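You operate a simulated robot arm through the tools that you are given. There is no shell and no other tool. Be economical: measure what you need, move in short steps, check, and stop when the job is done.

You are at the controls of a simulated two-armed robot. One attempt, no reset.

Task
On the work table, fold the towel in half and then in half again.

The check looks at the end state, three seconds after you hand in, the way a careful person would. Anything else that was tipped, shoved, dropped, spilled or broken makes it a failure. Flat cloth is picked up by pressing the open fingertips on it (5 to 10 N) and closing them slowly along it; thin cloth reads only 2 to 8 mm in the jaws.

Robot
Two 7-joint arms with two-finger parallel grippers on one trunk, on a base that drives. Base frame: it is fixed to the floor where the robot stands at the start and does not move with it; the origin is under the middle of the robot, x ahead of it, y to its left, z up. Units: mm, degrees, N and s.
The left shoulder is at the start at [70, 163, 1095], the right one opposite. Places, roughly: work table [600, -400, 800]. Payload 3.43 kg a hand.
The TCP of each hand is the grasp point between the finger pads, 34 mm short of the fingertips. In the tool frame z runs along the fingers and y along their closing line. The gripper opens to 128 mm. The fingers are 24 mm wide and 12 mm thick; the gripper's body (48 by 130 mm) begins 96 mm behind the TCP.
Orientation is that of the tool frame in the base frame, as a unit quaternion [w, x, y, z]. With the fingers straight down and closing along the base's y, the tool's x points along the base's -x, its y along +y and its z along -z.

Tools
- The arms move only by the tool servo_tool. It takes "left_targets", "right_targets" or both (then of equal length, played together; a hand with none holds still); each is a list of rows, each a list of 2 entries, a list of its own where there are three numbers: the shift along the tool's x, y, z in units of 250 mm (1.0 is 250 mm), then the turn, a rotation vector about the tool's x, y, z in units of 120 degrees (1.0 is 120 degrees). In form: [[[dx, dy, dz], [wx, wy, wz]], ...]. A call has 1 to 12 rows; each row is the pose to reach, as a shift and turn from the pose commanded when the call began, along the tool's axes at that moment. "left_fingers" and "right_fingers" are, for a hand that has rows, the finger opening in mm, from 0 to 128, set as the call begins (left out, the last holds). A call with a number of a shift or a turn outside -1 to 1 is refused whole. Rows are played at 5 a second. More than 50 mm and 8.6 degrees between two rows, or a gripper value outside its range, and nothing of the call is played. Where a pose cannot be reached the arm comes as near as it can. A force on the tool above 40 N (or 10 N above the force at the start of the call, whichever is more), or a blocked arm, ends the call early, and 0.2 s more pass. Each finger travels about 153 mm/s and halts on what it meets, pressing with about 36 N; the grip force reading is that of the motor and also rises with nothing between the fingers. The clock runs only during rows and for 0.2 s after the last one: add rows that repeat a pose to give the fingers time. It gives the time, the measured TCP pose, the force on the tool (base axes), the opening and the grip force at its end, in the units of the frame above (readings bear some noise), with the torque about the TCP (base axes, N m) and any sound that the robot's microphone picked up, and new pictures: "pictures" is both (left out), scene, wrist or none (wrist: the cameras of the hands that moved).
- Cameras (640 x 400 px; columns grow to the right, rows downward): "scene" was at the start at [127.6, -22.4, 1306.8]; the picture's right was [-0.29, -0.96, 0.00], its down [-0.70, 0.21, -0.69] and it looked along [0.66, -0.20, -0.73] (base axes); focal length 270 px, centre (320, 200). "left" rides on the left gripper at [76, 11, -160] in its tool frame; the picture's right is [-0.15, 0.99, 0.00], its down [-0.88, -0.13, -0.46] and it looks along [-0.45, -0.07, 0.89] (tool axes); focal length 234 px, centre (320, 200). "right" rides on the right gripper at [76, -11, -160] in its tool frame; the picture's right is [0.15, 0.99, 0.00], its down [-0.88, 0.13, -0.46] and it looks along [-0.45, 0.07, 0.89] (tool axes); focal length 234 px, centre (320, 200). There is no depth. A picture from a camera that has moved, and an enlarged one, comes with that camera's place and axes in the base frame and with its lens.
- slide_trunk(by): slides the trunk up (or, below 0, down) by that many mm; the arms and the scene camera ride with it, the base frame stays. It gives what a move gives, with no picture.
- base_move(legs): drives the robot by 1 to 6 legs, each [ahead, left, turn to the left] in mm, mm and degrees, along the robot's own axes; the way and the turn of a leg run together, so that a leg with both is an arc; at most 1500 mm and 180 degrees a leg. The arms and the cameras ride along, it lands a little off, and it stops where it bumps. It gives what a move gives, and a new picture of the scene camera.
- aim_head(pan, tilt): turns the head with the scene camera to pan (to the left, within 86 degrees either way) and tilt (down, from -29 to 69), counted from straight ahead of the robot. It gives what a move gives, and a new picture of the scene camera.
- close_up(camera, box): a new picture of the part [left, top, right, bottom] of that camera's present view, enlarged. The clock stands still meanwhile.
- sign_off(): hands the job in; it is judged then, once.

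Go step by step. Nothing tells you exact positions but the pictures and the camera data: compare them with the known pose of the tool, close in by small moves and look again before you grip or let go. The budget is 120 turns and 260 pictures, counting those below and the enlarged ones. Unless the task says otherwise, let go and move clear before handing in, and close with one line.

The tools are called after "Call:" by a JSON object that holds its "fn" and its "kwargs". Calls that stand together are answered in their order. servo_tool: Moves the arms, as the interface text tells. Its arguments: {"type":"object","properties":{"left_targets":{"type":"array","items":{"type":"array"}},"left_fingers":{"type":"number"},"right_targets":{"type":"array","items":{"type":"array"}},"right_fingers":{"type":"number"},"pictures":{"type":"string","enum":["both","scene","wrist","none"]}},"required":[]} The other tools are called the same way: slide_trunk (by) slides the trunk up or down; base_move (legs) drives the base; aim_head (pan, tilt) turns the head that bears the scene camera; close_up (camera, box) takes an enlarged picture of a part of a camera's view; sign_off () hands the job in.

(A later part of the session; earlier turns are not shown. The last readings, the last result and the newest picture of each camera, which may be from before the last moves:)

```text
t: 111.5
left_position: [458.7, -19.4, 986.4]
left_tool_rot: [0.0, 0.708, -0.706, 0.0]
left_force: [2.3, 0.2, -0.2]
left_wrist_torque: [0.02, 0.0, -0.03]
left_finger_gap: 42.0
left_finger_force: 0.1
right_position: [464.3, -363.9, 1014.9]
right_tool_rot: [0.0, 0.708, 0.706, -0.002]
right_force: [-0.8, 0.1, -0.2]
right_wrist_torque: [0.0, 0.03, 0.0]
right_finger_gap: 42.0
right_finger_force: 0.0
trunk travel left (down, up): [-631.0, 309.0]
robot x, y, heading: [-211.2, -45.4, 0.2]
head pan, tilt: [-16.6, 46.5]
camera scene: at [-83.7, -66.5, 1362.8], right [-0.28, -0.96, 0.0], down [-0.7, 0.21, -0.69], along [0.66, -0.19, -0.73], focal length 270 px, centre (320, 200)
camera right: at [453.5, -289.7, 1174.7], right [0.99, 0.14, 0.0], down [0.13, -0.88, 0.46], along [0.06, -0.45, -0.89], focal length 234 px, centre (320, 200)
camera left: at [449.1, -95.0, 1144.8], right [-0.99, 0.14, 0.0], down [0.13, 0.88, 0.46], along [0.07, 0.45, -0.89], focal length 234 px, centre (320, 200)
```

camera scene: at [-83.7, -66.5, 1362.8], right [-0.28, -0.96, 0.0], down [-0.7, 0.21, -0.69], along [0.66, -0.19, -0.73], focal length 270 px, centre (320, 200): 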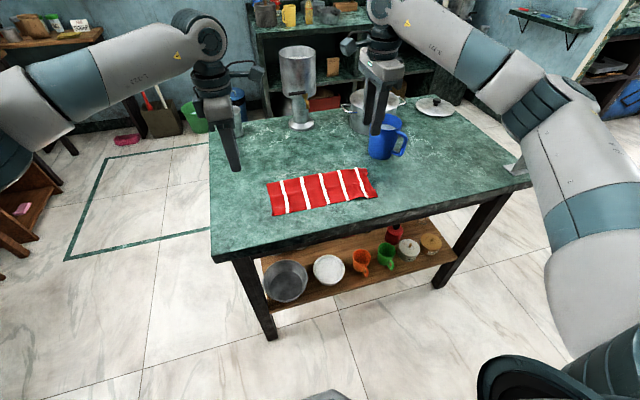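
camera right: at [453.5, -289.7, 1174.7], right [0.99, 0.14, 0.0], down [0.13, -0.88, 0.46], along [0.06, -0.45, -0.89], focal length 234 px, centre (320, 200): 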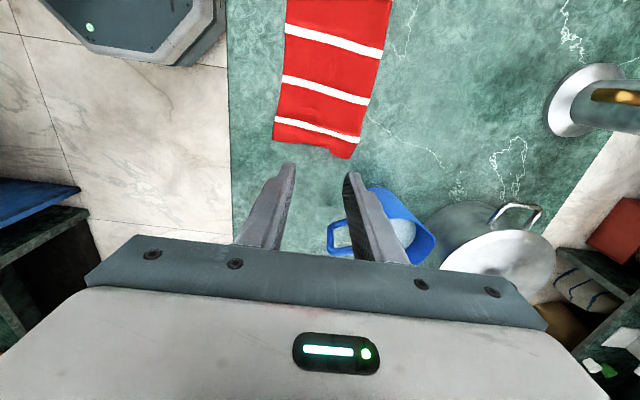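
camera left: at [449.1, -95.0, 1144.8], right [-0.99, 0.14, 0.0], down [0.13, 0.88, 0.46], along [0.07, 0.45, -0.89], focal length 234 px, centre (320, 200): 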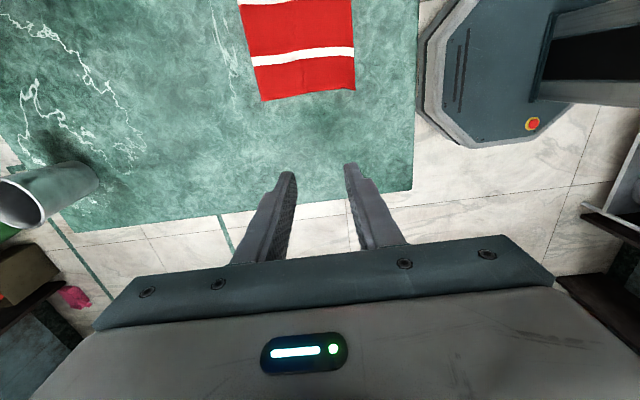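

The near hem of the top layer runs from (406,−77) to (391,−380). I move both hands to straddle it near the corners.

Call:
{"fn": "servo_tool", "kwargs": {"left_targets": [[[0.06, 0.043, 0.109], [0, 0, 0]], [[0.12, 0.086, 0.218], [0, 0, 0]], [[0.181, 0.129, 0.328], [0, 0, 0]], [[0.242, 0.172, 0.437], [0, 0, 0]], [[0.302, 0.215, 0.546], [0, 0, 0]], [[0.302, 0.215, 0.546], [0, 0, 0]]], "right_targets": [[[0.002, -0.058, 0.132], [0, 0, 0]], [[0.004, -0.116, 0.264], [0, 0, 0]], [[0.006, -0.173, 0.396], [0, 0, 0]], [[0.008, -0.231, 0.528], [0, 0, 0]], [[0.008, -0.289, 0.66], [0, 0, 0]], [[0.008, -0.289, 0.66], [0, 0, 0]]], "pictures": "wrist"}}

```text
t: 113.0
left_position: [406.1, -91.3, 850.2]
left_tool_rot: [0.0, -0.707, 0.707, 0.0]
left_force: [-0.3, 1.0, 0.5]
left_wrist_torque: [0.02, -0.03, -0.02]
left_finger_gap: 42.3
left_finger_force: 0.1
right_position: [392.4, -365.2, 851.0]
right_tool_rot: [0.0, 0.708, 0.706, -0.001]
right_force: [-1.0, -0.4, -0.3]
right_wrist_torque: [-0.03, 0.02, -0.02]
right_finger_gap: 42.1
right_finger_force: 0.1
trunk travel left (down, up): [-631.0, 309.0]
robot x, y, heading: [-208.4, -46.8, 0.1]
head pan, tilt: [-16.6, 46.5]
camera right: at [381.2, -289.8, 1010.1], right [0.99, 0.14, 0.0], down [0.13, -0.88, 0.46], along [0.06, -0.45, -0.89], focal length 234 px, centre (320, 200)
camera left: at [395.6, -167.7, 1008.9], right [-0.99, 0.15, 0.0], down [0.13, 0.88, 0.46], along [0.07, 0.45, -0.89], focal length 234 px, centre (320, 200)
```

right: 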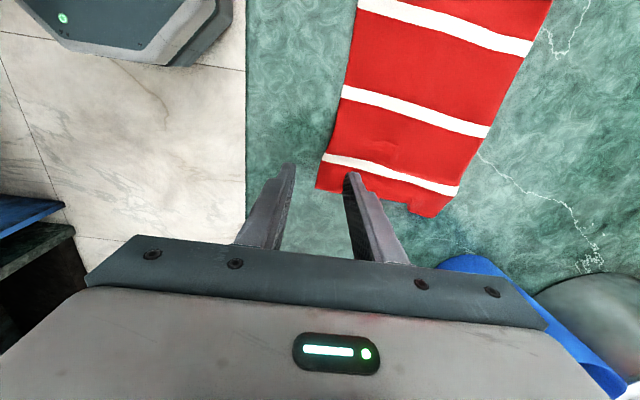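
left: 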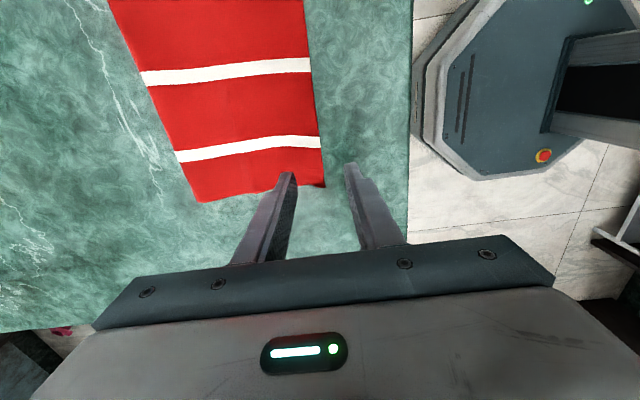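

Call:
{"fn": "servo_tool", "kwargs": {"left_targets": [[[0, 0, 0.03], [0, 0, 0]], [[0, 0, 0.055], [0, 0, 0]], [[0, 0, 0.06], [0, 0, 0]], [[0, 0, 0.06], [0, 0, 0]]], "right_targets": [[[0, 0, 0.03], [0, 0, 0]], [[0, 0, 0.055], [0, 0, 0]], [[0, 0, 0.063], [0, 0, 0]], [[0, 0, 0.063], [0, 0, 0]]], "pictures": "none"}}

```text
t: 114.0
left_position: [405.4, -92.4, 836.3]
left_tool_rot: [0.0, -0.707, 0.707, 0.0]
left_force: [0.1, 1.3, 1.9]
left_wrist_torque: [-0.03, -0.09, 0.02]
left_finger_gap: 42.2
left_finger_force: 0.2
right_position: [391.8, -363.6, 835.6]
right_tool_rot: [0.001, 0.708, 0.706, -0.001]
right_force: [0.9, -0.8, 5.1]
right_wrist_torque: [-0.09, -0.18, 0.02]
right_finger_gap: 42.2
right_finger_force: 0.4
trunk travel left (down, up): [-631.0, 309.0]
robot x, y, heading: [-214.2, -47.4, 0.6]
head pan, tilt: [-16.6, 46.5]
```

Contact on both; I press a touch more on each and close in steps.

Call:
{"fn": "servo_tool", "kwargs": {"left_targets": [[[0, 0, 0.003], [0, 0, 0]], [[0, 0, 0.003], [0, 0, 0]]], "right_targets": [[[0, 0, 0.001], [0, 0, 0]], [[0, 0, 0.001], [0, 0, 0]]], "left_fingers": 33, "right_fingers": 33, "pictures": "none"}}

Call:
{"fn": "servo_tool", "kwargs": {"left_targets": [[[0, 0, 0], [0, 0, 0]]], "right_targets": [[[0, 0, 0], [0, 0, 0]]], "left_fingers": 24, "right_fingers": 24, "pictures": "none"}}

Call:
{"fn": "servo_tool", "kwargs": {"left_targets": [[[0, 0, 0], [0, 0, 0]]], "right_targets": [[[0, 0, 0], [0, 0, 0]]], "left_fingers": 15, "right_fingers": 15, "pictures": "none"}}

Call:
{"fn": "servo_tool", "kwargs": {"left_targets": [[[0, 0, 0], [0, 0, 0]]], "right_targets": [[[0, 0, 0], [0, 0, 0]]], "left_fingers": 7, "right_fingers": 7, "pictures": "none"}}

Call:
{"fn": "servo_tool", "kwargs": {"left_targets": [[[0, 0, 0], [0, 0, 0]], [[0, 0, 0], [0, 0, 0]]], "right_targets": [[[0, 0, 0], [0, 0, 0]], [[0, 0, 0], [0, 0, 0]]], "left_fingers": 0, "right_fingers": 0, "pictures": "none"}}

Call:
{"fn": "servo_tool", "kwargs": {"left_targets": [[[0, -0.02, -0.08], [0, 0, 0]], [[0, -0.06, -0.16], [0, 0, 0]], [[0, -0.06, -0.16], [0, 0, 0]]], "right_targets": [[[0, 0.02, -0.08], [0, 0, 0]], [[0, 0.06, -0.16], [0, 0, 0]], [[0, 0.06, -0.16], [0, 0, 0]]], "pictures": "wrist"}}

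```text
t: 114.5
left_position: [405.6, -92.8, 835.3]
left_tool_rot: [-0.001, 0.707, -0.707, 0.001]
left_force: [1.2, 0.4, 9.3]
left_wrist_torque: [0.08, -0.24, 0.0]
left_finger_gap: 33.9
left_finger_force: 0.6
right_position: [391.4, -364.5, 835.6]
right_tool_rot: [0.001, 0.707, 0.707, -0.001]
right_force: [1.0, -0.9, 5.1]
right_wrist_torque: [-0.09, -0.15, -0.04]
right_finger_gap: 33.7
right_finger_force: 1.1
trunk travel left (down, up): [-631.0, 309.0]
robot x, y, heading: [-209.6, -46.6, 0.4]
head pan, tilt: [-16.6, 46.5]
```

```text
t: 115.0
left_position: [403.2, -93.1, 835.1]
left_tool_rot: [0.0, 0.708, -0.707, 0.001]
left_force: [-1.4, 0.1, 11.6]
left_wrist_torque: [0.06, -0.1, 0.01]
left_finger_gap: 23.4
left_finger_force: 0.0
right_position: [391.7, -364.4, 834.5]
right_tool_rot: [0.0, 0.707, 0.707, -0.001]
right_force: [0.2, 0.9, 4.8]
right_wrist_torque: [0.0, -0.11, -0.01]
right_finger_gap: 24.5
right_finger_force: 0.0
trunk travel left (down, up): [-631.0, 309.0]
robot x, y, heading: [-211.0, -46.1, 0.1]
head pan, tilt: [-16.6, 46.5]
```

```text
t: 115.3
left_position: [403.0, -92.8, 835.1]
left_tool_rot: [0.001, -0.707, 0.707, -0.001]
left_force: [-1.2, 0.3, 12.2]
left_wrist_torque: [0.04, -0.1, 0.01]
left_finger_gap: 14.2
left_finger_force: 0.1
right_position: [389.9, -363.0, 835.0]
right_tool_rot: [0.0, 0.707, 0.707, -0.001]
right_force: [-0.2, 0.3, 3.9]
right_wrist_torque: [-0.01, -0.03, -0.02]
right_finger_gap: 14.9
right_finger_force: 0.0
trunk travel left (down, up): [-631.0, 309.0]
robot x, y, heading: [-209.9, -43.7, -0.2]
head pan, tilt: [-16.6, 46.5]
```

```text
t: 115.8
left_position: [403.6, -92.5, 835.2]
left_tool_rot: [0.0, 0.708, -0.706, 0.002]
left_force: [0.6, -0.5, 14.5]
left_wrist_torque: [0.08, -0.15, -0.02]
left_finger_gap: 8.4
left_finger_force: 1.7
right_position: [390.9, -363.8, 834.3]
right_tool_rot: [0.001, 0.708, 0.706, -0.001]
right_force: [-1.0, 0.5, 3.8]
right_wrist_torque: [-0.01, -0.02, 0.02]
right_finger_gap: 6.5
right_finger_force: 0.0
trunk travel left (down, up): [-631.0, 309.0]
robot x, y, heading: [-213.8, -42.8, 0.2]
head pan, tilt: [-16.6, 46.5]
```

```text
t: 116.3
left_position: [404.0, -93.5, 835.0]
left_tool_rot: [0.0, 0.707, -0.707, 0.0]
left_force: [2.8, -0.5, 14.8]
left_wrist_torque: [0.07, -0.2, -0.04]
left_finger_gap: 2.7
left_finger_force: 36.0
right_position: [391.1, -363.4, 834.4]
right_tool_rot: [0.001, 0.707, 0.707, 0.0]
right_force: [-0.3, 1.2, 3.1]
right_wrist_torque: [-0.07, -0.05, -0.01]
right_finger_gap: 2.2
right_finger_force: 35.8
trunk travel left (down, up): [-631.0, 309.0]
robot x, y, heading: [-214.8, -43.1, -0.3]
head pan, tilt: [-16.6, 46.5]
```

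```text
t: 117.2
left_position: [419.2, -94.9, 873.8]
left_tool_rot: [0.001, -0.707, 0.707, 0.0]
left_force: [-1.0, 0.3, 0.2]
left_wrist_torque: [0.01, -0.02, -0.03]
left_finger_gap: 2.6
left_finger_force: 35.5
right_position: [409.7, -364.6, 874.6]
right_tool_rot: [-0.001, 0.707, 0.707, -0.003]
right_force: [-0.1, -0.3, 0.5]
right_wrist_torque: [-0.01, 0.0, 0.03]
right_finger_gap: 1.9
right_finger_force: 36.0
trunk travel left (down, up): [-631.0, 309.0]
robot x, y, heading: [-211.8, -43.8, 0.0]
head pan, tilt: [-16.6, 46.5]
camera right: at [397.9, -289.0, 1034.7], right [0.99, 0.14, 0.0], down [0.13, -0.88, 0.46], along [0.06, -0.45, -0.89], focal length 234 px, centre (320, 200)
camera left: at [410.1, -171.1, 1032.6], right [-0.99, 0.15, 0.0], down [0.13, 0.88, 0.46], along [0.07, 0.45, -0.89], focal length 234 px, centre (320, 200)
```

right: 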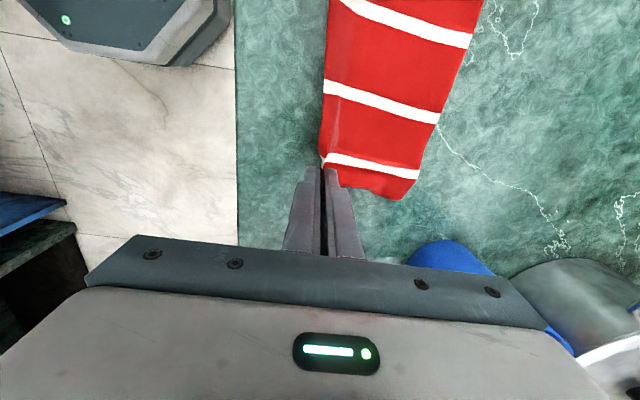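
left: 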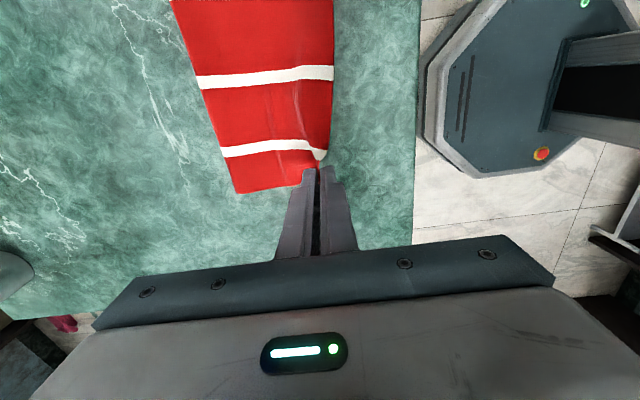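

Held on both sides, though the left reads 2.6 mm. I look from the scene camera to see where the bottom layer's hem is.

Call:
{"fn": "close_up", "kwargs": {"camera": "scene", "box": [240, 140, 400, 240]}}

```text
4.00 times, centred on (320, 190) of scene
camera zoom: at [-83.5, -66.9, 1362.7], right [-0.28, -0.96, 0.0], down [-0.7, 0.21, -0.69], along [0.66, -0.19, -0.73], focal length 1079 px, centre (320, 240)
```

zoom: 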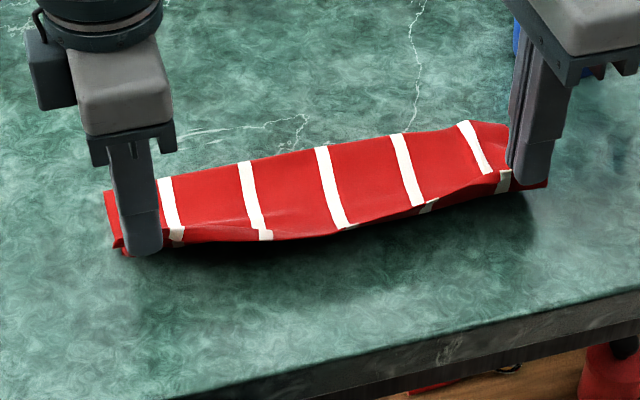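

The bottom hem is at about x≈430–450, some 40 mm short of the top hem. I lift the top layer back over to upright so the layers can be re-halved.

Call:
{"fn": "servo_tool", "kwargs": {"left_targets": [[[0, -0.022, -0.06], [0, 0, 0]], [[0, -0.044, -0.12], [0, 0, 0]], [[0, -0.084, -0.17], [0, 0, 0]], [[0, -0.124, -0.22], [0, 0, 0]], [[0, -0.174, -0.256], [0, 0, 0]], [[0, -0.224, -0.288], [0, 0, 0]], [[0, -0.274, -0.302], [0, 0, 0]], [[0, -0.324, -0.312], [0, 0, 0]], [[0, -0.404, -0.3], [0, 0, 0]], [[0, -0.484, -0.272], [0, 0, 0]], [[0, -0.484, -0.272], [0, 0, 0]]], "right_targets": [[[0, 0.022, -0.06], [0, 0, 0]], [[0, 0.044, -0.12], [0, 0, 0]], [[0, 0.084, -0.17], [0, 0, 0]], [[0, 0.124, -0.22], [0, 0, 0]], [[0, 0.174, -0.256], [0, 0, 0]], [[0, 0.224, -0.288], [0, 0, 0]], [[0, 0.274, -0.302], [0, 0, 0]], [[0, 0.324, -0.312], [0, 0, 0]], [[0, 0.404, -0.3], [0, 0, 0]], [[0, 0.484, -0.272], [0, 0, 0]], [[0, 0.484, -0.272], [0, 0, 0]]], "pictures": "both"}}

```text
t: 119.5
left_position: [540.4, -94.1, 940.7]
left_tool_rot: [0.0, -0.706, 0.708, 0.0]
left_force: [-0.6, -0.5, -0.5]
left_wrist_torque: [-0.02, -0.06, 0.0]
left_finger_gap: 2.5
left_finger_force: 35.9
right_position: [527.6, -363.7, 943.6]
right_tool_rot: [0.0, 0.708, 0.706, -0.001]
right_force: [-0.1, -0.1, -0.3]
right_wrist_torque: [-0.03, -0.03, 0.0]
right_finger_gap: 2.1
right_finger_force: 36.0
trunk travel left (down, up): [-631.0, 309.0]
robot x, y, heading: [-208.3, -41.3, 0.2]
head pan, tilt: [-16.6, 46.5]
camera scene: at [-84.5, -66.4, 1362.9], right [-0.28, -0.96, 0.0], down [-0.7, 0.21, -0.69], along [0.66, -0.19, -0.73], focal length 270 px, centre (320, 200)
camera right: at [516.5, -288.0, 1102.4], right [0.99, 0.14, 0.0], down [0.13, -0.88, 0.46], along [0.06, -0.45, -0.89], focal length 234 px, centre (320, 200)
camera left: at [530.1, -170.5, 1099.2], right [-0.99, 0.15, 0.0], down [0.13, 0.88, 0.46], along [0.07, 0.45, -0.89], focal length 234 px, centre (320, 200)
```

scene: 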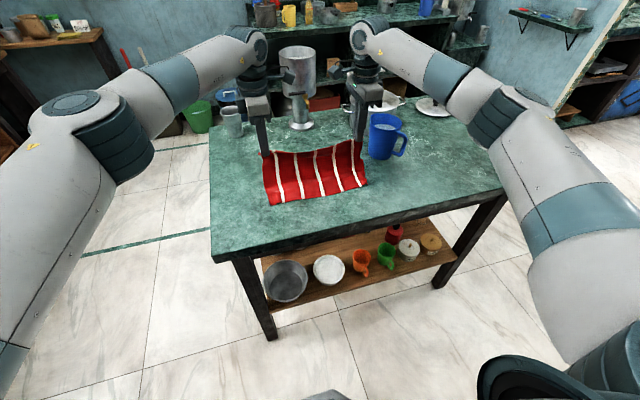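
right: 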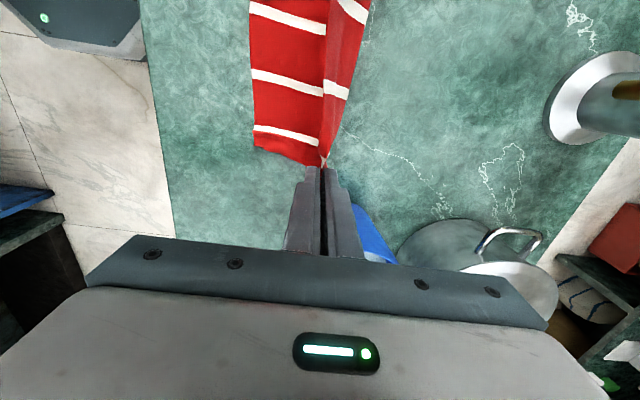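
left: 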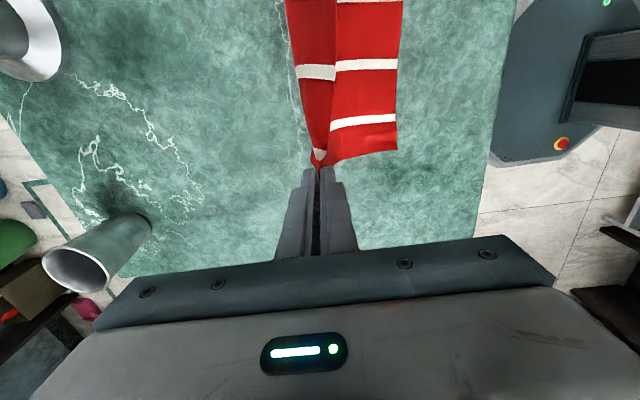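

Upright; the bottom hem is at x≈444 (left) and 440 (right). I bring the top hem back down toward it, tilting the fingers forward, stopping at 40 mm height with tips about 22 mm short of it.

Call:
{"fn": "servo_tool", "kwargs": {"left_targets": [[[0, 0.052, -0.003], [0.067, 0, 0]], [[0, 0.107, 0.005], [0.133, 0, 0]], [[0, 0.164, 0.02], [0.2, 0, 0]], [[0, 0.22, 0.052], [0.267, 0, 0]], [[0, 0.272, 0.086], [0.325, 0, 0]], [[0, 0.314, 0.132], [0.375, 0, 0]], [[0, 0.342, 0.172], [0.375, 0, 0]], [[0, 0.366, 0.216], [0.375, 0, 0]], [[0, 0.386, 0.26], [0.375, 0, 0]], [[0, 0.394, 0.308], [0.375, 0, 0]], [[0, 0.394, 0.308], [0.375, 0, 0]]], "right_targets": [[[0, -0.048, -0.003], [-0.067, 0, 0]], [[0, -0.1, 0.005], [-0.133, 0, 0]], [[0, -0.152, 0.02], [-0.2, 0, 0]], [[0, -0.204, 0.052], [-0.267, 0, 0]], [[0, -0.248, 0.086], [-0.325, 0, 0]], [[0, -0.284, 0.132], [-0.375, 0, 0]], [[0, -0.31, 0.172], [-0.375, 0, 0]], [[0, -0.332, 0.216], [-0.375, 0, 0]], [[0, -0.35, 0.26], [-0.375, 0, 0]], [[0, -0.358, 0.308], [-0.375, 0, 0]], [[0, -0.358, 0.308], [-0.375, 0, 0]]], "pictures": "wrist"}}

```text
t: 122.0
left_position: [443.2, -93.9, 865.2]
left_tool_rot: [-0.27, 0.653, -0.653, 0.271]
left_force: [-0.2, 0.9, 0.6]
left_wrist_torque: [0.0, 0.05, 0.0]
left_finger_gap: 2.8
left_finger_force: 36.2
right_position: [438.5, -363.4, 865.2]
right_tool_rot: [0.272, 0.654, 0.653, 0.269]
right_force: [-0.9, -0.6, -0.3]
right_wrist_torque: [0.03, 0.03, 0.01]
right_finger_gap: 2.2
right_finger_force: 35.4
trunk travel left (down, up): [-631.0, 309.0]
robot x, y, heading: [-210.8, -43.4, 0.1]
head pan, tilt: [-16.6, 46.5]
camera right: at [317.3, -288.1, 969.3], right [0.7, 0.15, 0.7], down [-0.23, -0.88, 0.42], along [0.68, -0.45, -0.58], focal length 234 px, centre (320, 200)
camera left: at [322.9, -170.8, 968.8], right [-0.7, 0.15, -0.7], down [-0.23, 0.88, 0.41], along [0.68, 0.45, -0.58], focal length 234 px, centre (320, 200)
```

right: 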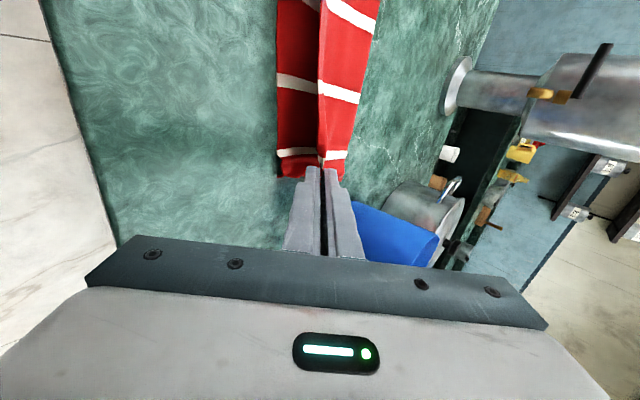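
left: 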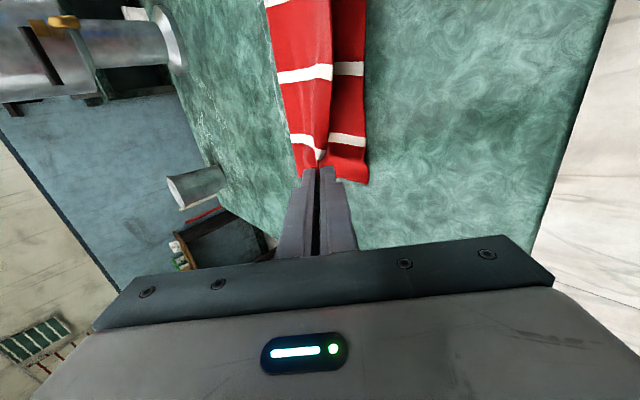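

Now it is right: the hem leads and the bottom strip shows beneath without a lip. I go the last 16 mm back while lowering.

Call:
{"fn": "servo_tool", "kwargs": {"left_targets": [[[0, 0.034, 0.005], [0, 0, 0]], [[0, 0.068, 0.011], [0, 0, 0]], [[0, 0.096, 0.02], [0, 0, 0]], [[0, 0.124, 0.028], [0, 0, 0]], [[0, 0.124, 0.028], [0, 0, 0]]], "right_targets": [[[0, -0.033, 0.006], [0, 0, 0]], [[0, -0.066, 0.012], [0, 0, 0]], [[0, -0.093, 0.023], [0, 0, 0]], [[0, -0.119, 0.034], [0, 0, 0]], [[0, -0.119, 0.034], [0, 0, 0]]], "pictures": "wrist"}}

Call:
{"fn": "close_up", "kwargs": {"camera": "left", "box": [220, 20, 420, 200]}}

```text
t: 123.2
left_position: [426.2, -93.2, 837.3]
left_tool_rot: [-0.27, 0.654, -0.653, 0.27]
left_force: [-0.3, -0.6, -0.3]
left_wrist_torque: [0.02, 0.04, -0.01]
left_finger_gap: 2.8
left_finger_force: 35.9
right_position: [421.9, -363.5, 838.9]
right_tool_rot: [0.27, 0.655, 0.653, 0.269]
right_force: [-0.5, 0.5, 0.2]
right_wrist_torque: [0.01, 0.04, -0.01]
right_finger_gap: 2.1
right_finger_force: 35.6
trunk travel left (down, up): [-631.0, 309.0]
robot x, y, heading: [-211.8, -47.2, 0.0]
head pan, tilt: [-16.6, 46.5]
camera right: at [300.9, -288.2, 943.4], right [0.7, 0.15, 0.7], down [-0.23, -0.88, 0.42], along [0.67, -0.45, -0.58], focal length 234 px, centre (320, 200)
camera left: at [305.9, -170.4, 941.5], right [-0.7, 0.15, -0.7], down [-0.23, 0.88, 0.41], along [0.68, 0.45, -0.58], focal length 234 px, centre (320, 200)
```

right: 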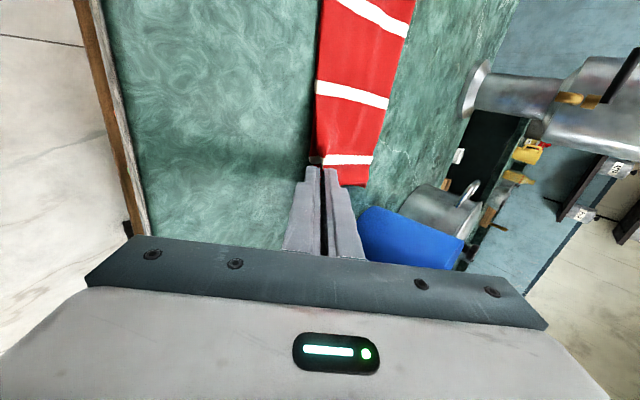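
left: 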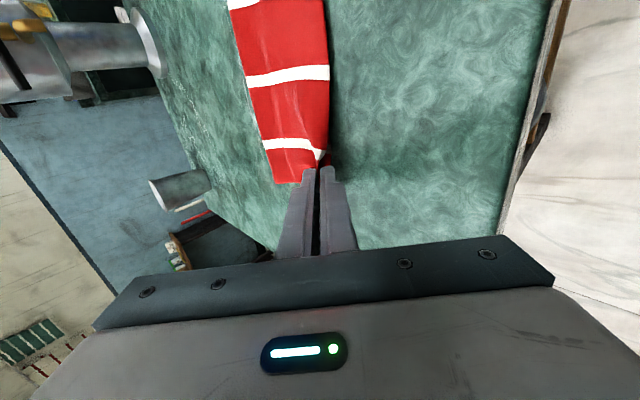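

```text
2.22 times, centred on (320, 110) of left
camera zoom: at [305.9, -170.4, 941.5], right [-0.7, 0.15, -0.7], down [-0.23, 0.88, 0.41], along [0.68, 0.45, -0.58], focal length 520 px, centre (320, 400)
```

zoom: 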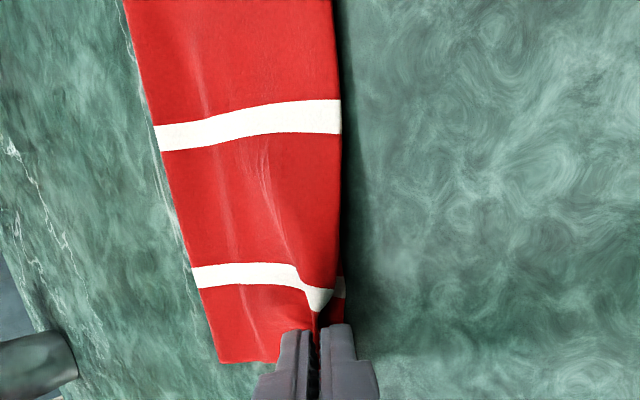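

The hem is right over the bottom hem. I open a little and withdraw backward as before.

Call:
{"fn": "servo_tool", "kwargs": {"left_targets": [[[0, 0, 0], [0, 0, 0]], [[0, 0, 0], [0, 0, 0]]], "right_targets": [[[0, 0, 0], [0, 0, 0]], [[0, 0, 0], [0, 0, 0]]], "left_fingers": 12, "right_fingers": 12, "pictures": "none"}}

Call:
{"fn": "servo_tool", "kwargs": {"left_targets": [[[0, 0, -0.06], [0, 0, 0]], [[0, 0, -0.12], [0, 0, 0]], [[0, 0, -0.2], [0, 0, 0]], [[0, 0, -0.3], [0, 0, 0]]], "right_targets": [[[0, 0, -0.06], [0, 0, 0]], [[0, 0, -0.12], [0, 0, 0]], [[0, 0, -0.2], [0, 0, 0]], [[0, 0, -0.3], [0, 0, 0]]], "pictures": "wrist"}}

```text
t: 123.8
left_position: [425.6, -92.6, 837.0]
left_tool_rot: [0.271, -0.653, 0.654, -0.269]
left_force: [-0.1, 0.1, -0.9]
left_wrist_torque: [0.02, -0.02, 0.0]
left_finger_gap: 11.9
left_finger_force: 0.1
right_position: [422.3, -363.9, 840.0]
right_tool_rot: [0.271, 0.654, 0.653, 0.27]
right_force: [-0.3, 0.3, 0.0]
right_wrist_torque: [-0.02, 0.0, -0.03]
right_finger_gap: 12.1
right_finger_force: 0.1
trunk travel left (down, up): [-631.0, 309.0]
robot x, y, heading: [-212.0, -45.4, 0.1]
head pan, tilt: [-16.6, 46.5]
```

```text
t: 124.8
left_position: [371.3, -92.3, 891.2]
left_tool_rot: [-0.271, 0.653, -0.653, 0.271]
left_force: [-0.9, 0.3, -0.1]
left_wrist_torque: [-0.01, 0.03, -0.03]
left_finger_gap: 11.9
left_finger_force: 0.0
right_position: [368.4, -364.5, 891.4]
right_tool_rot: [0.27, 0.654, 0.653, 0.27]
right_force: [-0.4, 0.5, 0.2]
right_wrist_torque: [0.0, 0.0, 0.01]
right_finger_gap: 12.0
right_finger_force: 0.1
trunk travel left (down, up): [-631.0, 309.0]
robot x, y, heading: [-209.1, -45.9, 0.2]
head pan, tilt: [-16.6, 46.5]
camera right: at [246.7, -288.7, 996.4], right [0.7, 0.15, 0.7], down [-0.23, -0.88, 0.42], along [0.68, -0.45, -0.58], focal length 234 px, centre (320, 200)
camera left: at [251.2, -169.4, 995.1], right [-0.7, 0.15, -0.7], down [-0.23, 0.88, 0.41], along [0.68, 0.45, -0.58], focal length 234 px, centre (320, 200)
```

right: 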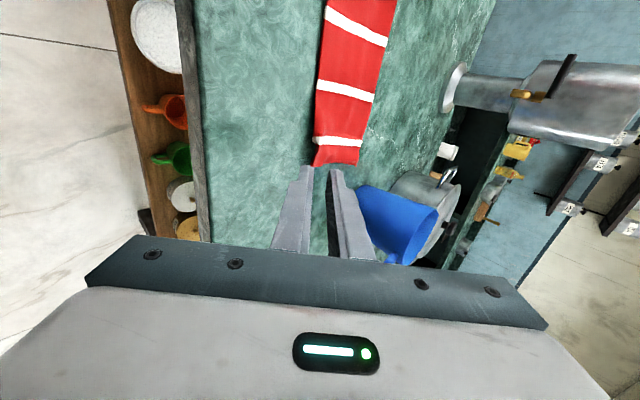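
left: 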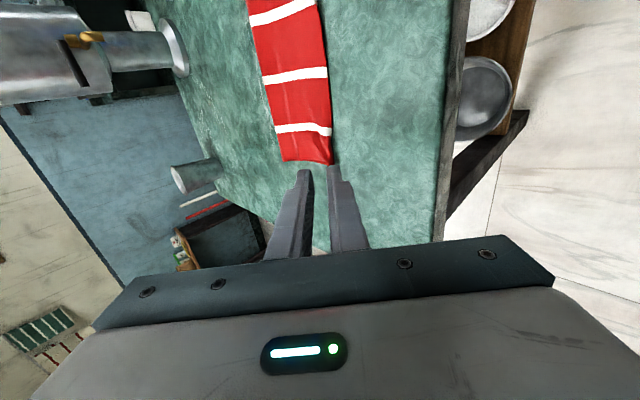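

Clean. I raise and turn both tools back to the straight pose, then drive right for the second fold.

Call:
{"fn": "servo_tool", "kwargs": {"left_targets": [[[0, -0.1, -0.1], [-0.024, 0.024, 0.059]], [[0, -0.2, -0.2], [-0.048, 0.049, 0.118]], [[0, -0.283, -0.283], [-0.072, 0.073, 0.177]], [[0, -0.283, -0.283], [-0.096, 0.097, 0.236]], [[0, -0.283, -0.283], [-0.12, 0.121, 0.295]], [[0, -0.283, -0.283], [-0.145, 0.146, 0.354]], [[0, -0.283, -0.283], [-0.169, 0.17, 0.413]], [[0, -0.283, -0.283], [-0.193, 0.194, 0.472]], [[0, -0.283, -0.283], [-0.217, 0.218, 0.531]], [[0, -0.283, -0.283], [-0.241, 0.243, 0.59]], [[0, -0.283, -0.283], [-0.265, 0.267, 0.649]], [[0, -0.283, -0.283], [-0.289, 0.291, 0.708]]], "right_targets": [[[0, 0.1, -0.1], [0.024, 0.024, -0.059]], [[0, 0.2, -0.2], [0.049, 0.048, -0.118]], [[0, 0.283, -0.283], [0.073, 0.072, -0.177]], [[0, 0.283, -0.283], [0.097, 0.096, -0.236]], [[0, 0.283, -0.283], [0.122, 0.12, -0.295]], [[0, 0.283, -0.283], [0.146, 0.145, -0.354]], [[0, 0.283, -0.283], [0.17, 0.169, -0.413]], [[0, 0.283, -0.283], [0.194, 0.193, -0.472]], [[0, 0.283, -0.283], [0.219, 0.217, -0.531]], [[0, 0.283, -0.283], [0.243, 0.241, -0.59]], [[0, 0.283, -0.283], [0.267, 0.265, -0.649]], [[0, 0.283, -0.283], [0.292, 0.289, -0.709]]], "pictures": "none"}}

Call:
{"fn": "base_move", "kwargs": {"legs": [[0, -275, 0]]}}

Call:
{"fn": "close_up", "kwargs": {"camera": "scene", "box": [130, 140, 310, 250]}}

```text
t: 127.3
left_position: [372.6, -93.9, 991.1]
left_tool_rot: [0.003, 0.001, 1.0, -0.001]
left_force: [0.6, 0.4, -0.4]
left_wrist_torque: [0.02, -0.05, 0.01]
left_finger_gap: 11.9
left_finger_force: 0.1
right_position: [371.4, -362.3, 990.9]
right_tool_rot: [0.002, 0.001, 1.0, -0.002]
right_force: [-0.7, 0.7, 0.1]
right_wrist_torque: [0.03, 0.01, 0.02]
right_finger_gap: 12.0
right_finger_force: 0.1
trunk travel left (down, up): [-631.0, 309.0]
robot x, y, heading: [-212.6, -44.7, -0.0]
head pan, tilt: [-16.6, 46.5]
```

```text
t: 129.3
left_position: [373.9, -365.5, 991.4]
left_tool_rot: [0.005, -0.002, 1.0, -0.001]
left_force: [0.5, -0.3, 0.3]
left_wrist_torque: [0.0, -0.02, 0.0]
left_finger_gap: 12.1
left_finger_force: 0.0
right_position: [372.0, -633.9, 991.9]
right_tool_rot: [0.002, 0.0, 1.0, -0.003]
right_force: [0.2, -0.4, 0.8]
right_wrist_torque: [0.0, -0.01, -0.04]
right_finger_gap: 11.8
right_finger_force: 0.0
trunk travel left (down, up): [-631.0, 309.0]
robot x, y, heading: [-212.6, -317.7, 0.3]
head pan, tilt: [-16.6, 46.5]
camera scene: at [-82.8, -340.6, 1362.8], right [-0.28, -0.96, 0.0], down [-0.7, 0.2, -0.69], along [0.66, -0.19, -0.73], focal length 270 px, centre (320, 200)
```

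scene: 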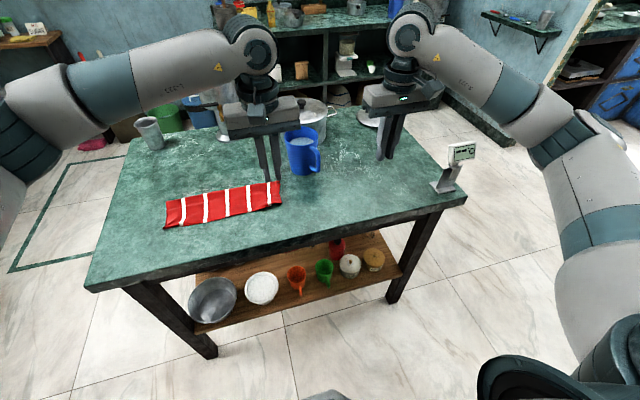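

```text
3.56 times, centred on (220, 195) of scene
camera zoom: at [-82.8, -340.6, 1362.8], right [-0.28, -0.96, 0.0], down [-0.7, 0.2, -0.69], along [0.66, -0.19, -0.73], focal length 959 px, centre (676, 218)
```

zoom: 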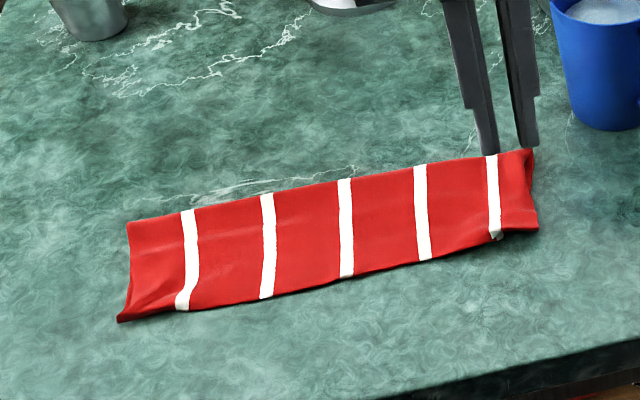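

The first fold is now a proper half: about 315 × 100 mm, hems matching. I take the right short edge (middle ≈ [480,−384]) with the left hand again, keeping clear of the mug.

Call:
{"fn": "servo_tool", "kwargs": {"left_targets": [[[-0.1, -0.02, 0.1], [0, 0, 0]], [[-0.2, -0.04, 0.2], [0, 0, 0]], [[-0.3, -0.06, 0.3], [0, 0, 0]], [[-0.38, -0.074, 0.4], [0, 0, 0]], [[-0.408, -0.074, 0.5], [0, 0, 0]], [[-0.408, -0.074, 0.55], [0, 0, 0]], [[-0.408, -0.074, 0.55], [0, 0, 0]]], "left_fingers": 44, "pictures": "wrist"}}

```text
t: 130.9
left_position: [476.4, -385.1, 854.6]
left_tool_rot: [0.004, -0.001, 1.0, -0.001]
left_force: [-0.5, 0.7, -0.1]
left_wrist_torque: [-0.01, 0.0, 0.0]
left_finger_gap: 43.8
left_finger_force: 0.0
right_position: [372.1, -634.9, 991.6]
right_tool_rot: [0.002, 0.0, 1.0, -0.002]
right_force: [0.0, -0.3, 0.2]
right_wrist_torque: [-0.05, -0.01, 0.01]
right_finger_gap: 11.8
right_finger_force: 0.0
trunk travel left (down, up): [-631.0, 309.0]
robot x, y, heading: [-209.9, -322.9, 0.1]
head pan, tilt: [-16.6, 46.5]
camera left: at [400.6, -374.5, 1011.7], right [0.14, 0.99, 0.0], down [0.88, -0.13, 0.46], along [0.46, -0.07, -0.89], focal length 234 px, centre (320, 200)
```

left: 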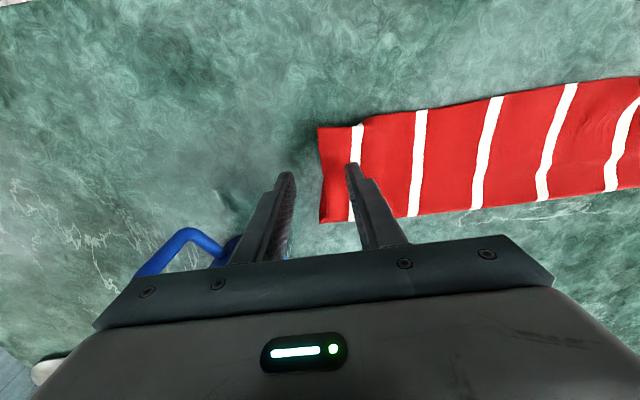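

Well centred. I lower to contact.

Call:
{"fn": "servo_tool", "kwargs": {"left_targets": [[[0, 0, 0.03], [0, 0, 0]], [[0, 0, 0.06], [0, 0, 0]], [[0, 0, 0.073], [0, 0, 0]], [[0, 0, 0.073], [0, 0, 0]]], "pictures": "none"}}

```text
t: 131.9
left_position: [476.4, -383.5, 836.3]
left_tool_rot: [0.005, -0.002, 1.0, -0.002]
left_force: [-0.5, 0.5, 1.0]
left_wrist_torque: [0.03, 0.01, -0.01]
left_finger_gap: 44.1
left_finger_force: 0.5
right_position: [372.5, -634.5, 991.2]
right_tool_rot: [0.003, 0.0, 1.0, -0.003]
right_force: [-0.1, -0.2, 0.3]
right_wrist_torque: [-0.01, 0.02, 0.01]
right_finger_gap: 12.0
right_finger_force: 0.1
trunk travel left (down, up): [-631.0, 309.0]
robot x, y, heading: [-210.2, -318.8, 0.1]
head pan, tilt: [-16.6, 46.5]
```

Call:
{"fn": "servo_tool", "kwargs": {"left_targets": [[[0, 0, 0.004], [0, 0, 0]], [[0, 0, 0.005], [0, 0, 0]], [[0, 0, 0.005], [0, 0, 0]]], "pictures": "none"}}

```text
t: 132.7
left_position: [476.6, -384.4, 836.1]
left_tool_rot: [0.005, -0.002, 1.0, -0.001]
left_force: [0.4, 1.3, 10.3]
left_wrist_torque: [0.29, 0.02, -0.02]
left_finger_gap: 44.4
left_finger_force: 0.7
right_position: [372.5, -634.6, 992.9]
right_tool_rot: [0.003, 0.0, 1.0, -0.003]
right_force: [-1.1, 0.9, 1.3]
right_wrist_torque: [0.03, -0.01, -0.03]
right_finger_gap: 11.8
right_finger_force: 0.0
trunk travel left (down, up): [-631.0, 309.0]
robot x, y, heading: [-210.6, -320.2, 0.1]
head pan, tilt: [-16.6, 46.5]
```

10 N on the cloth finger, like last time. I close in steps and lift.

Call:
{"fn": "servo_tool", "kwargs": {"left_targets": [[[0, 0, 0], [0, 0, 0]]], "left_fingers": 34, "pictures": "none"}}

Call:
{"fn": "servo_tool", "kwargs": {"left_targets": [[[0, 0, 0], [0, 0, 0]]], "left_fingers": 25, "pictures": "none"}}

Call:
{"fn": "servo_tool", "kwargs": {"left_targets": [[[0, 0, 0], [0, 0, 0]]], "left_fingers": 16, "pictures": "none"}}

Call:
{"fn": "servo_tool", "kwargs": {"left_targets": [[[0, 0, 0], [0, 0, 0]]], "left_fingers": 8, "pictures": "none"}}

Call:
{"fn": "servo_tool", "kwargs": {"left_targets": [[[0, 0, 0], [0, 0, 0]], [[0, 0, 0], [0, 0, 0]]], "left_fingers": 0, "pictures": "none"}}

Call:
{"fn": "servo_tool", "kwargs": {"left_targets": [[[0, 0, -0.08], [0, 0, 0]], [[0, 0.02, -0.18], [0, 0, 0]], [[0, 0.04, -0.26], [0, 0, 0]], [[0, 0.04, -0.26], [0, 0, 0]]], "pictures": "both"}}

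Call:
{"fn": "close_up", "kwargs": {"camera": "scene", "box": [150, 140, 310, 240]}}

```text
t: 133.1
left_position: [476.2, -384.7, 836.7]
left_tool_rot: [0.004, -0.001, 1.0, -0.001]
left_force: [1.3, 2.0, 11.4]
left_wrist_torque: [0.3, 0.01, -0.01]
left_finger_gap: 35.1
left_finger_force: 0.9
right_position: [373.2, -635.0, 991.6]
right_tool_rot: [0.003, -0.001, 1.0, -0.003]
right_force: [-0.4, -0.6, 0.2]
right_wrist_torque: [-0.02, 0.02, -0.01]
right_finger_gap: 11.8
right_finger_force: 0.0
trunk travel left (down, up): [-631.0, 309.0]
robot x, y, heading: [-207.7, -317.5, 0.1]
head pan, tilt: [-16.6, 46.5]
```

```text
t: 133.5
left_position: [476.8, -386.3, 835.8]
left_tool_rot: [0.005, -0.001, 1.0, -0.001]
left_force: [0.8, 2.5, 11.6]
left_wrist_torque: [0.27, 0.06, -0.02]
left_finger_gap: 26.2
left_finger_force: 0.7
right_position: [370.9, -634.8, 992.1]
right_tool_rot: [0.004, 0.0, 1.0, -0.003]
right_force: [-0.5, 0.2, 0.2]
right_wrist_torque: [0.01, 0.02, -0.01]
right_finger_gap: 11.7
right_finger_force: 0.0
trunk travel left (down, up): [-631.0, 309.0]
robot x, y, heading: [-212.3, -319.0, 0.3]
head pan, tilt: [-16.6, 46.5]
```

```text
t: 133.9
left_position: [476.8, -385.2, 835.7]
left_tool_rot: [0.004, -0.001, 1.0, -0.002]
left_force: [0.2, -1.1, 11.5]
left_wrist_torque: [0.11, 0.04, 0.03]
left_finger_gap: 15.3
left_finger_force: 0.1
right_position: [371.3, -635.7, 991.9]
right_tool_rot: [0.003, 0.0, 1.0, -0.003]
right_force: [0.2, 0.3, 0.2]
right_wrist_torque: [-0.02, -0.01, 0.04]
right_finger_gap: 12.0
right_finger_force: 0.0
trunk travel left (down, up): [-631.0, 309.0]
robot x, y, heading: [-215.0, -318.1, 0.3]
head pan, tilt: [-16.6, 46.5]
```

```text
t: 134.3
left_position: [477.0, -386.8, 835.2]
left_tool_rot: [0.005, -0.002, 1.0, -0.001]
left_force: [0.9, 0.2, 12.6]
left_wrist_torque: [0.11, 0.08, -0.02]
left_finger_gap: 9.1
left_finger_force: 0.5
right_position: [371.6, -634.9, 992.0]
right_tool_rot: [0.004, 0.0, 1.0, -0.003]
right_force: [-0.5, 1.1, -0.1]
right_wrist_torque: [0.0, 0.0, 0.0]
right_finger_gap: 12.2
right_finger_force: 0.0
trunk travel left (down, up): [-631.0, 309.0]
robot x, y, heading: [-205.5, -319.0, 0.4]
head pan, tilt: [-16.6, 46.5]
```

```text
t: 134.9
left_position: [476.5, -385.0, 835.4]
left_tool_rot: [0.005, -0.002, 1.0, -0.001]
left_force: [1.0, -0.2, 12.5]
left_wrist_torque: [0.11, 0.01, 0.01]
left_finger_gap: 2.3
left_finger_force: 35.9
right_position: [370.8, -634.0, 991.9]
right_tool_rot: [0.004, 0.0, 1.0, -0.003]
right_force: [0.2, -0.2, 0.0]
right_wrist_torque: [-0.01, 0.01, 0.01]
right_finger_gap: 11.9
right_finger_force: 0.1
trunk travel left (down, up): [-631.0, 309.0]
robot x, y, heading: [-208.5, -319.7, 0.3]
head pan, tilt: [-16.6, 46.5]
```

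```text
t: 135.9
left_position: [477.3, -374.1, 900.5]
left_tool_rot: [0.004, -0.001, 1.0, 0.0]
left_force: [-0.6, -0.1, 0.2]
left_wrist_torque: [0.06, 0.01, 0.02]
left_finger_gap: 2.1
left_finger_force: 36.6
right_position: [372.3, -635.1, 991.3]
right_tool_rot: [0.004, 0.0, 1.0, -0.003]
right_force: [0.1, 0.4, 0.5]
right_wrist_torque: [-0.01, 0.02, -0.04]
right_finger_gap: 11.7
right_finger_force: 0.0
trunk travel left (down, up): [-631.0, 309.0]
robot x, y, heading: [-211.7, -318.1, 0.4]
head pan, tilt: [-16.6, 46.5]
camera scene: at [-82.8, -340.5, 1362.8], right [-0.28, -0.96, 0.0], down [-0.7, 0.2, -0.69], along [0.66, -0.19, -0.73], focal length 270 px, centre (320, 200)
camera left: at [400.9, -363.8, 1057.7], right [0.14, 0.99, 0.0], down [0.88, -0.13, 0.46], along [0.46, -0.07, -0.89], focal length 234 px, centre (320, 200)
```

scene: 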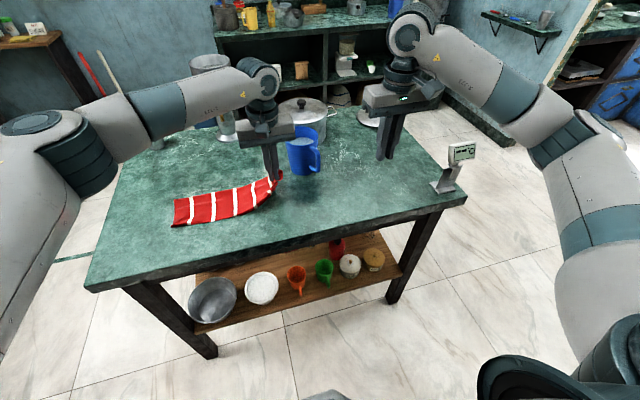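
left: 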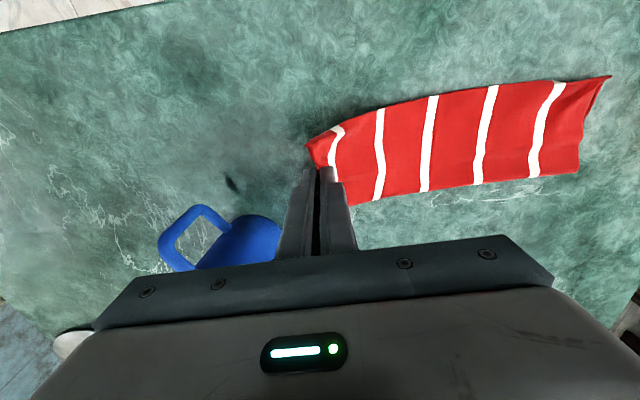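

```text
4.00 times, centred on (230, 190) of scene
camera zoom: at [-82.8, -340.5, 1362.8], right [-0.28, -0.96, 0.0], down [-0.7, 0.2, -0.69], along [0.66, -0.19, -0.73], focal length 1079 px, centre (680, 240)
```

zoom: 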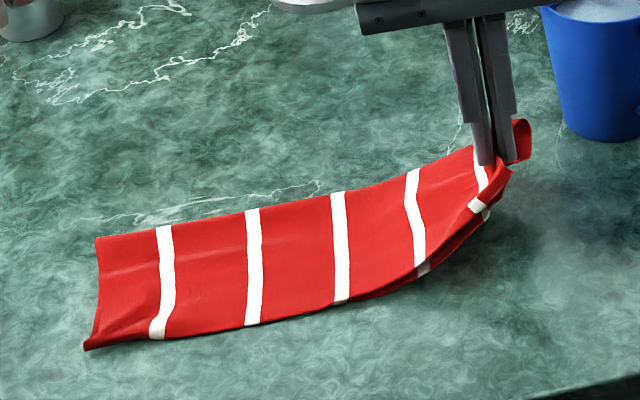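

Both layers lift together; left edge is now at y≈−90. I carry the flap over as before.

Call:
{"fn": "servo_tool", "kwargs": {"left_targets": [[[0, 0.022, -0.06], [0.025, 0, 0]], [[0, 0.044, -0.12], [0.05, 0, 0]], [[0, 0.087, -0.17], [0.075, 0, 0]], [[0, 0.13, -0.219], [0.1, 0, 0]], [[0, 0.187, -0.254], [0.125, 0, 0]], [[0, 0.244, -0.283], [0.15, 0, 0]], [[0, 0.31, -0.303], [0.175, 0, 0]], [[0, 0.376, -0.318], [0.2, 0, 0]], [[0, 0.442, -0.323], [0.225, 0, 0]], [[0, 0.508, -0.323], [0.25, 0, 0]], [[0, 0.574, -0.318], [0.275, 0, 0]], [[0, 0.64, -0.308], [0.3, 0, 0]]], "pictures": "wrist"}}

Call:
{"fn": "close_up", "kwargs": {"camera": "scene", "box": [140, 120, 300, 240]}}

```text
t: 138.5
left_position: [474.0, -213.7, 975.8]
left_tool_rot: [0.004, 0.0, 0.95, -0.311]
left_force: [0.2, 0.3, -0.4]
left_wrist_torque: [0.04, 0.0, 0.01]
left_finger_gap: 2.4
left_finger_force: 35.8
right_position: [373.6, -632.9, 991.1]
right_tool_rot: [0.003, 0.001, 1.0, -0.003]
right_force: [0.8, 0.2, -0.8]
right_wrist_torque: [-0.02, 0.0, -0.02]
right_finger_gap: 11.9
right_finger_force: 0.0
trunk travel left (down, up): [-631.0, 309.0]
robot x, y, heading: [-213.9, -319.5, 0.4]
head pan, tilt: [-16.6, 46.5]
camera left: at [398.2, -111.6, 1095.7], right [0.15, 0.8, -0.58], down [0.88, 0.17, 0.45], along [0.46, -0.58, -0.67], focal length 234 px, centre (320, 200)
```

left: 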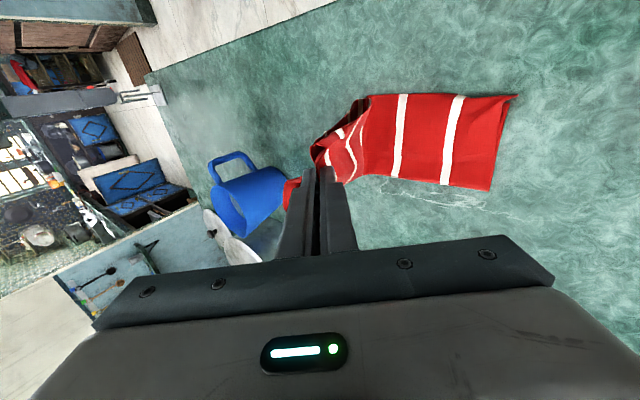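

```text
3.33 times, centred on (220, 180) of scene
camera zoom: at [-82.7, -339.3, 1362.8], right [-0.28, -0.96, 0.0], down [-0.7, 0.2, -0.69], along [0.66, -0.19, -0.73], focal length 899 px, centre (653, 267)
```

zoom: 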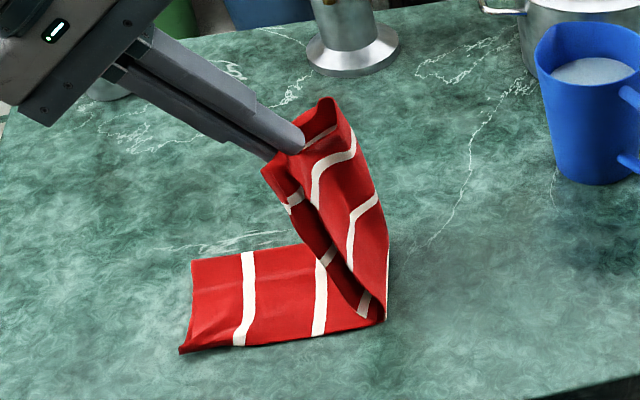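

Both layers are up; bottom left edge is at y≈−107 and the crease at ≈−261. I continue the arc down.

Call:
{"fn": "servo_tool", "kwargs": {"left_targets": [[[0, 0.066, -0.02], [0.017, 0, 0]], [[0, 0.136, -0.032], [0.033, 0, 0]], [[0, 0.209, -0.038], [0.05, 0, 0]], [[0, 0.288, -0.032], [0.067, 0, 0]], [[0, 0.36, -0.017], [0.075, 0, 0]], [[0, 0.431, 0.006], [0.075, 0, 0]], [[0, 0.503, 0.037], [0.075, 0, 0]], [[0, 0.574, 0.074], [0.075, 0, 0]], [[0, 0.638, 0.107], [0.075, 0, 0]], [[0, 0.638, 0.107], [0.075, 0, 0]]], "pictures": "wrist"}}

Call:
{"fn": "close_up", "kwargs": {"camera": "scene", "box": [140, 140, 300, 240]}}

Call:
{"fn": "close_up", "kwargs": {"camera": "left", "box": [230, 60, 410, 220]}}

```text
t: 140.7
left_position: [476.0, -101.7, 860.8]
left_tool_rot: [0.005, -0.001, 0.924, -0.383]
left_force: [-0.1, -1.2, -0.7]
left_wrist_torque: [0.05, 0.0, 0.0]
left_finger_gap: 2.5
left_finger_force: 36.2
right_position: [373.1, -634.7, 991.0]
right_tool_rot: [0.003, 0.0, 1.0, -0.003]
right_force: [-0.2, -0.1, -0.8]
right_wrist_torque: [-0.03, -0.02, 0.0]
right_finger_gap: 12.3
right_finger_force: 0.0
trunk travel left (down, up): [-631.0, 309.0]
robot x, y, heading: [-211.7, -316.7, 0.2]
head pan, tilt: [-16.6, 46.5]
camera left: at [399.9, 18.1, 963.1], right [0.15, 0.7, -0.7], down [0.88, 0.23, 0.42], along [0.46, -0.68, -0.58], focal length 234 px, centre (320, 200)
```

left: 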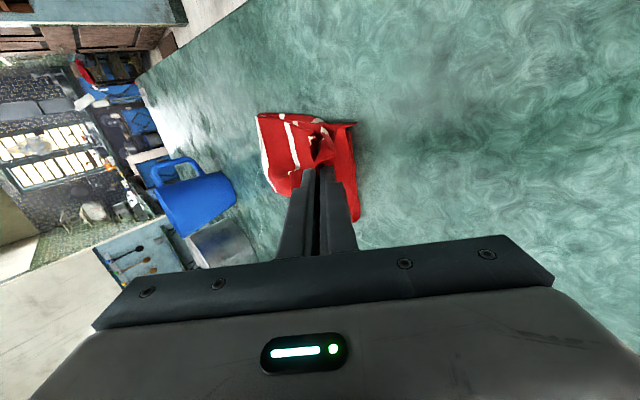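

```text
4.00 times, centred on (220, 190) of scene
camera zoom: at [-82.8, -340.5, 1362.8], right [-0.28, -0.96, 0.0], down [-0.7, 0.2, -0.69], along [0.66, -0.19, -0.73], focal length 1079 px, centre (720, 240)
```

zoom: 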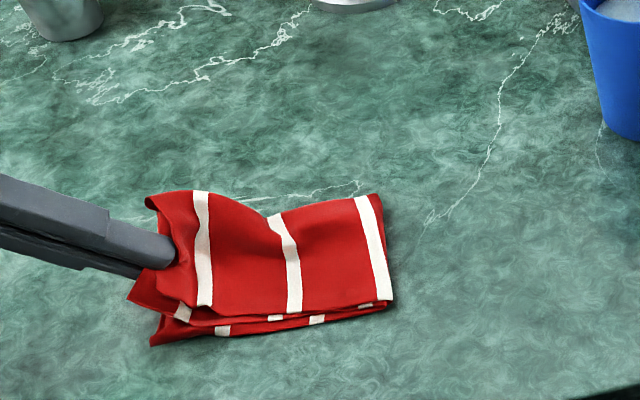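

```text
2.50 times, centred on (320, 140) of left
camera zoom: at [399.9, 18.1, 963.1], right [0.15, 0.7, -0.7], down [0.88, 0.23, 0.42], along [0.46, -0.68, -0.58], focal length 585 px, centre (320, 350)
```

zoom: 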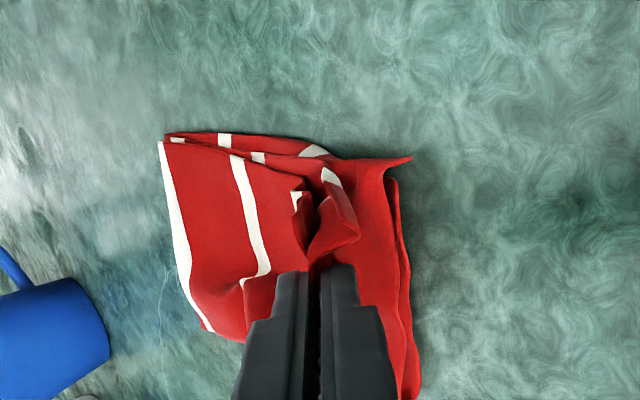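

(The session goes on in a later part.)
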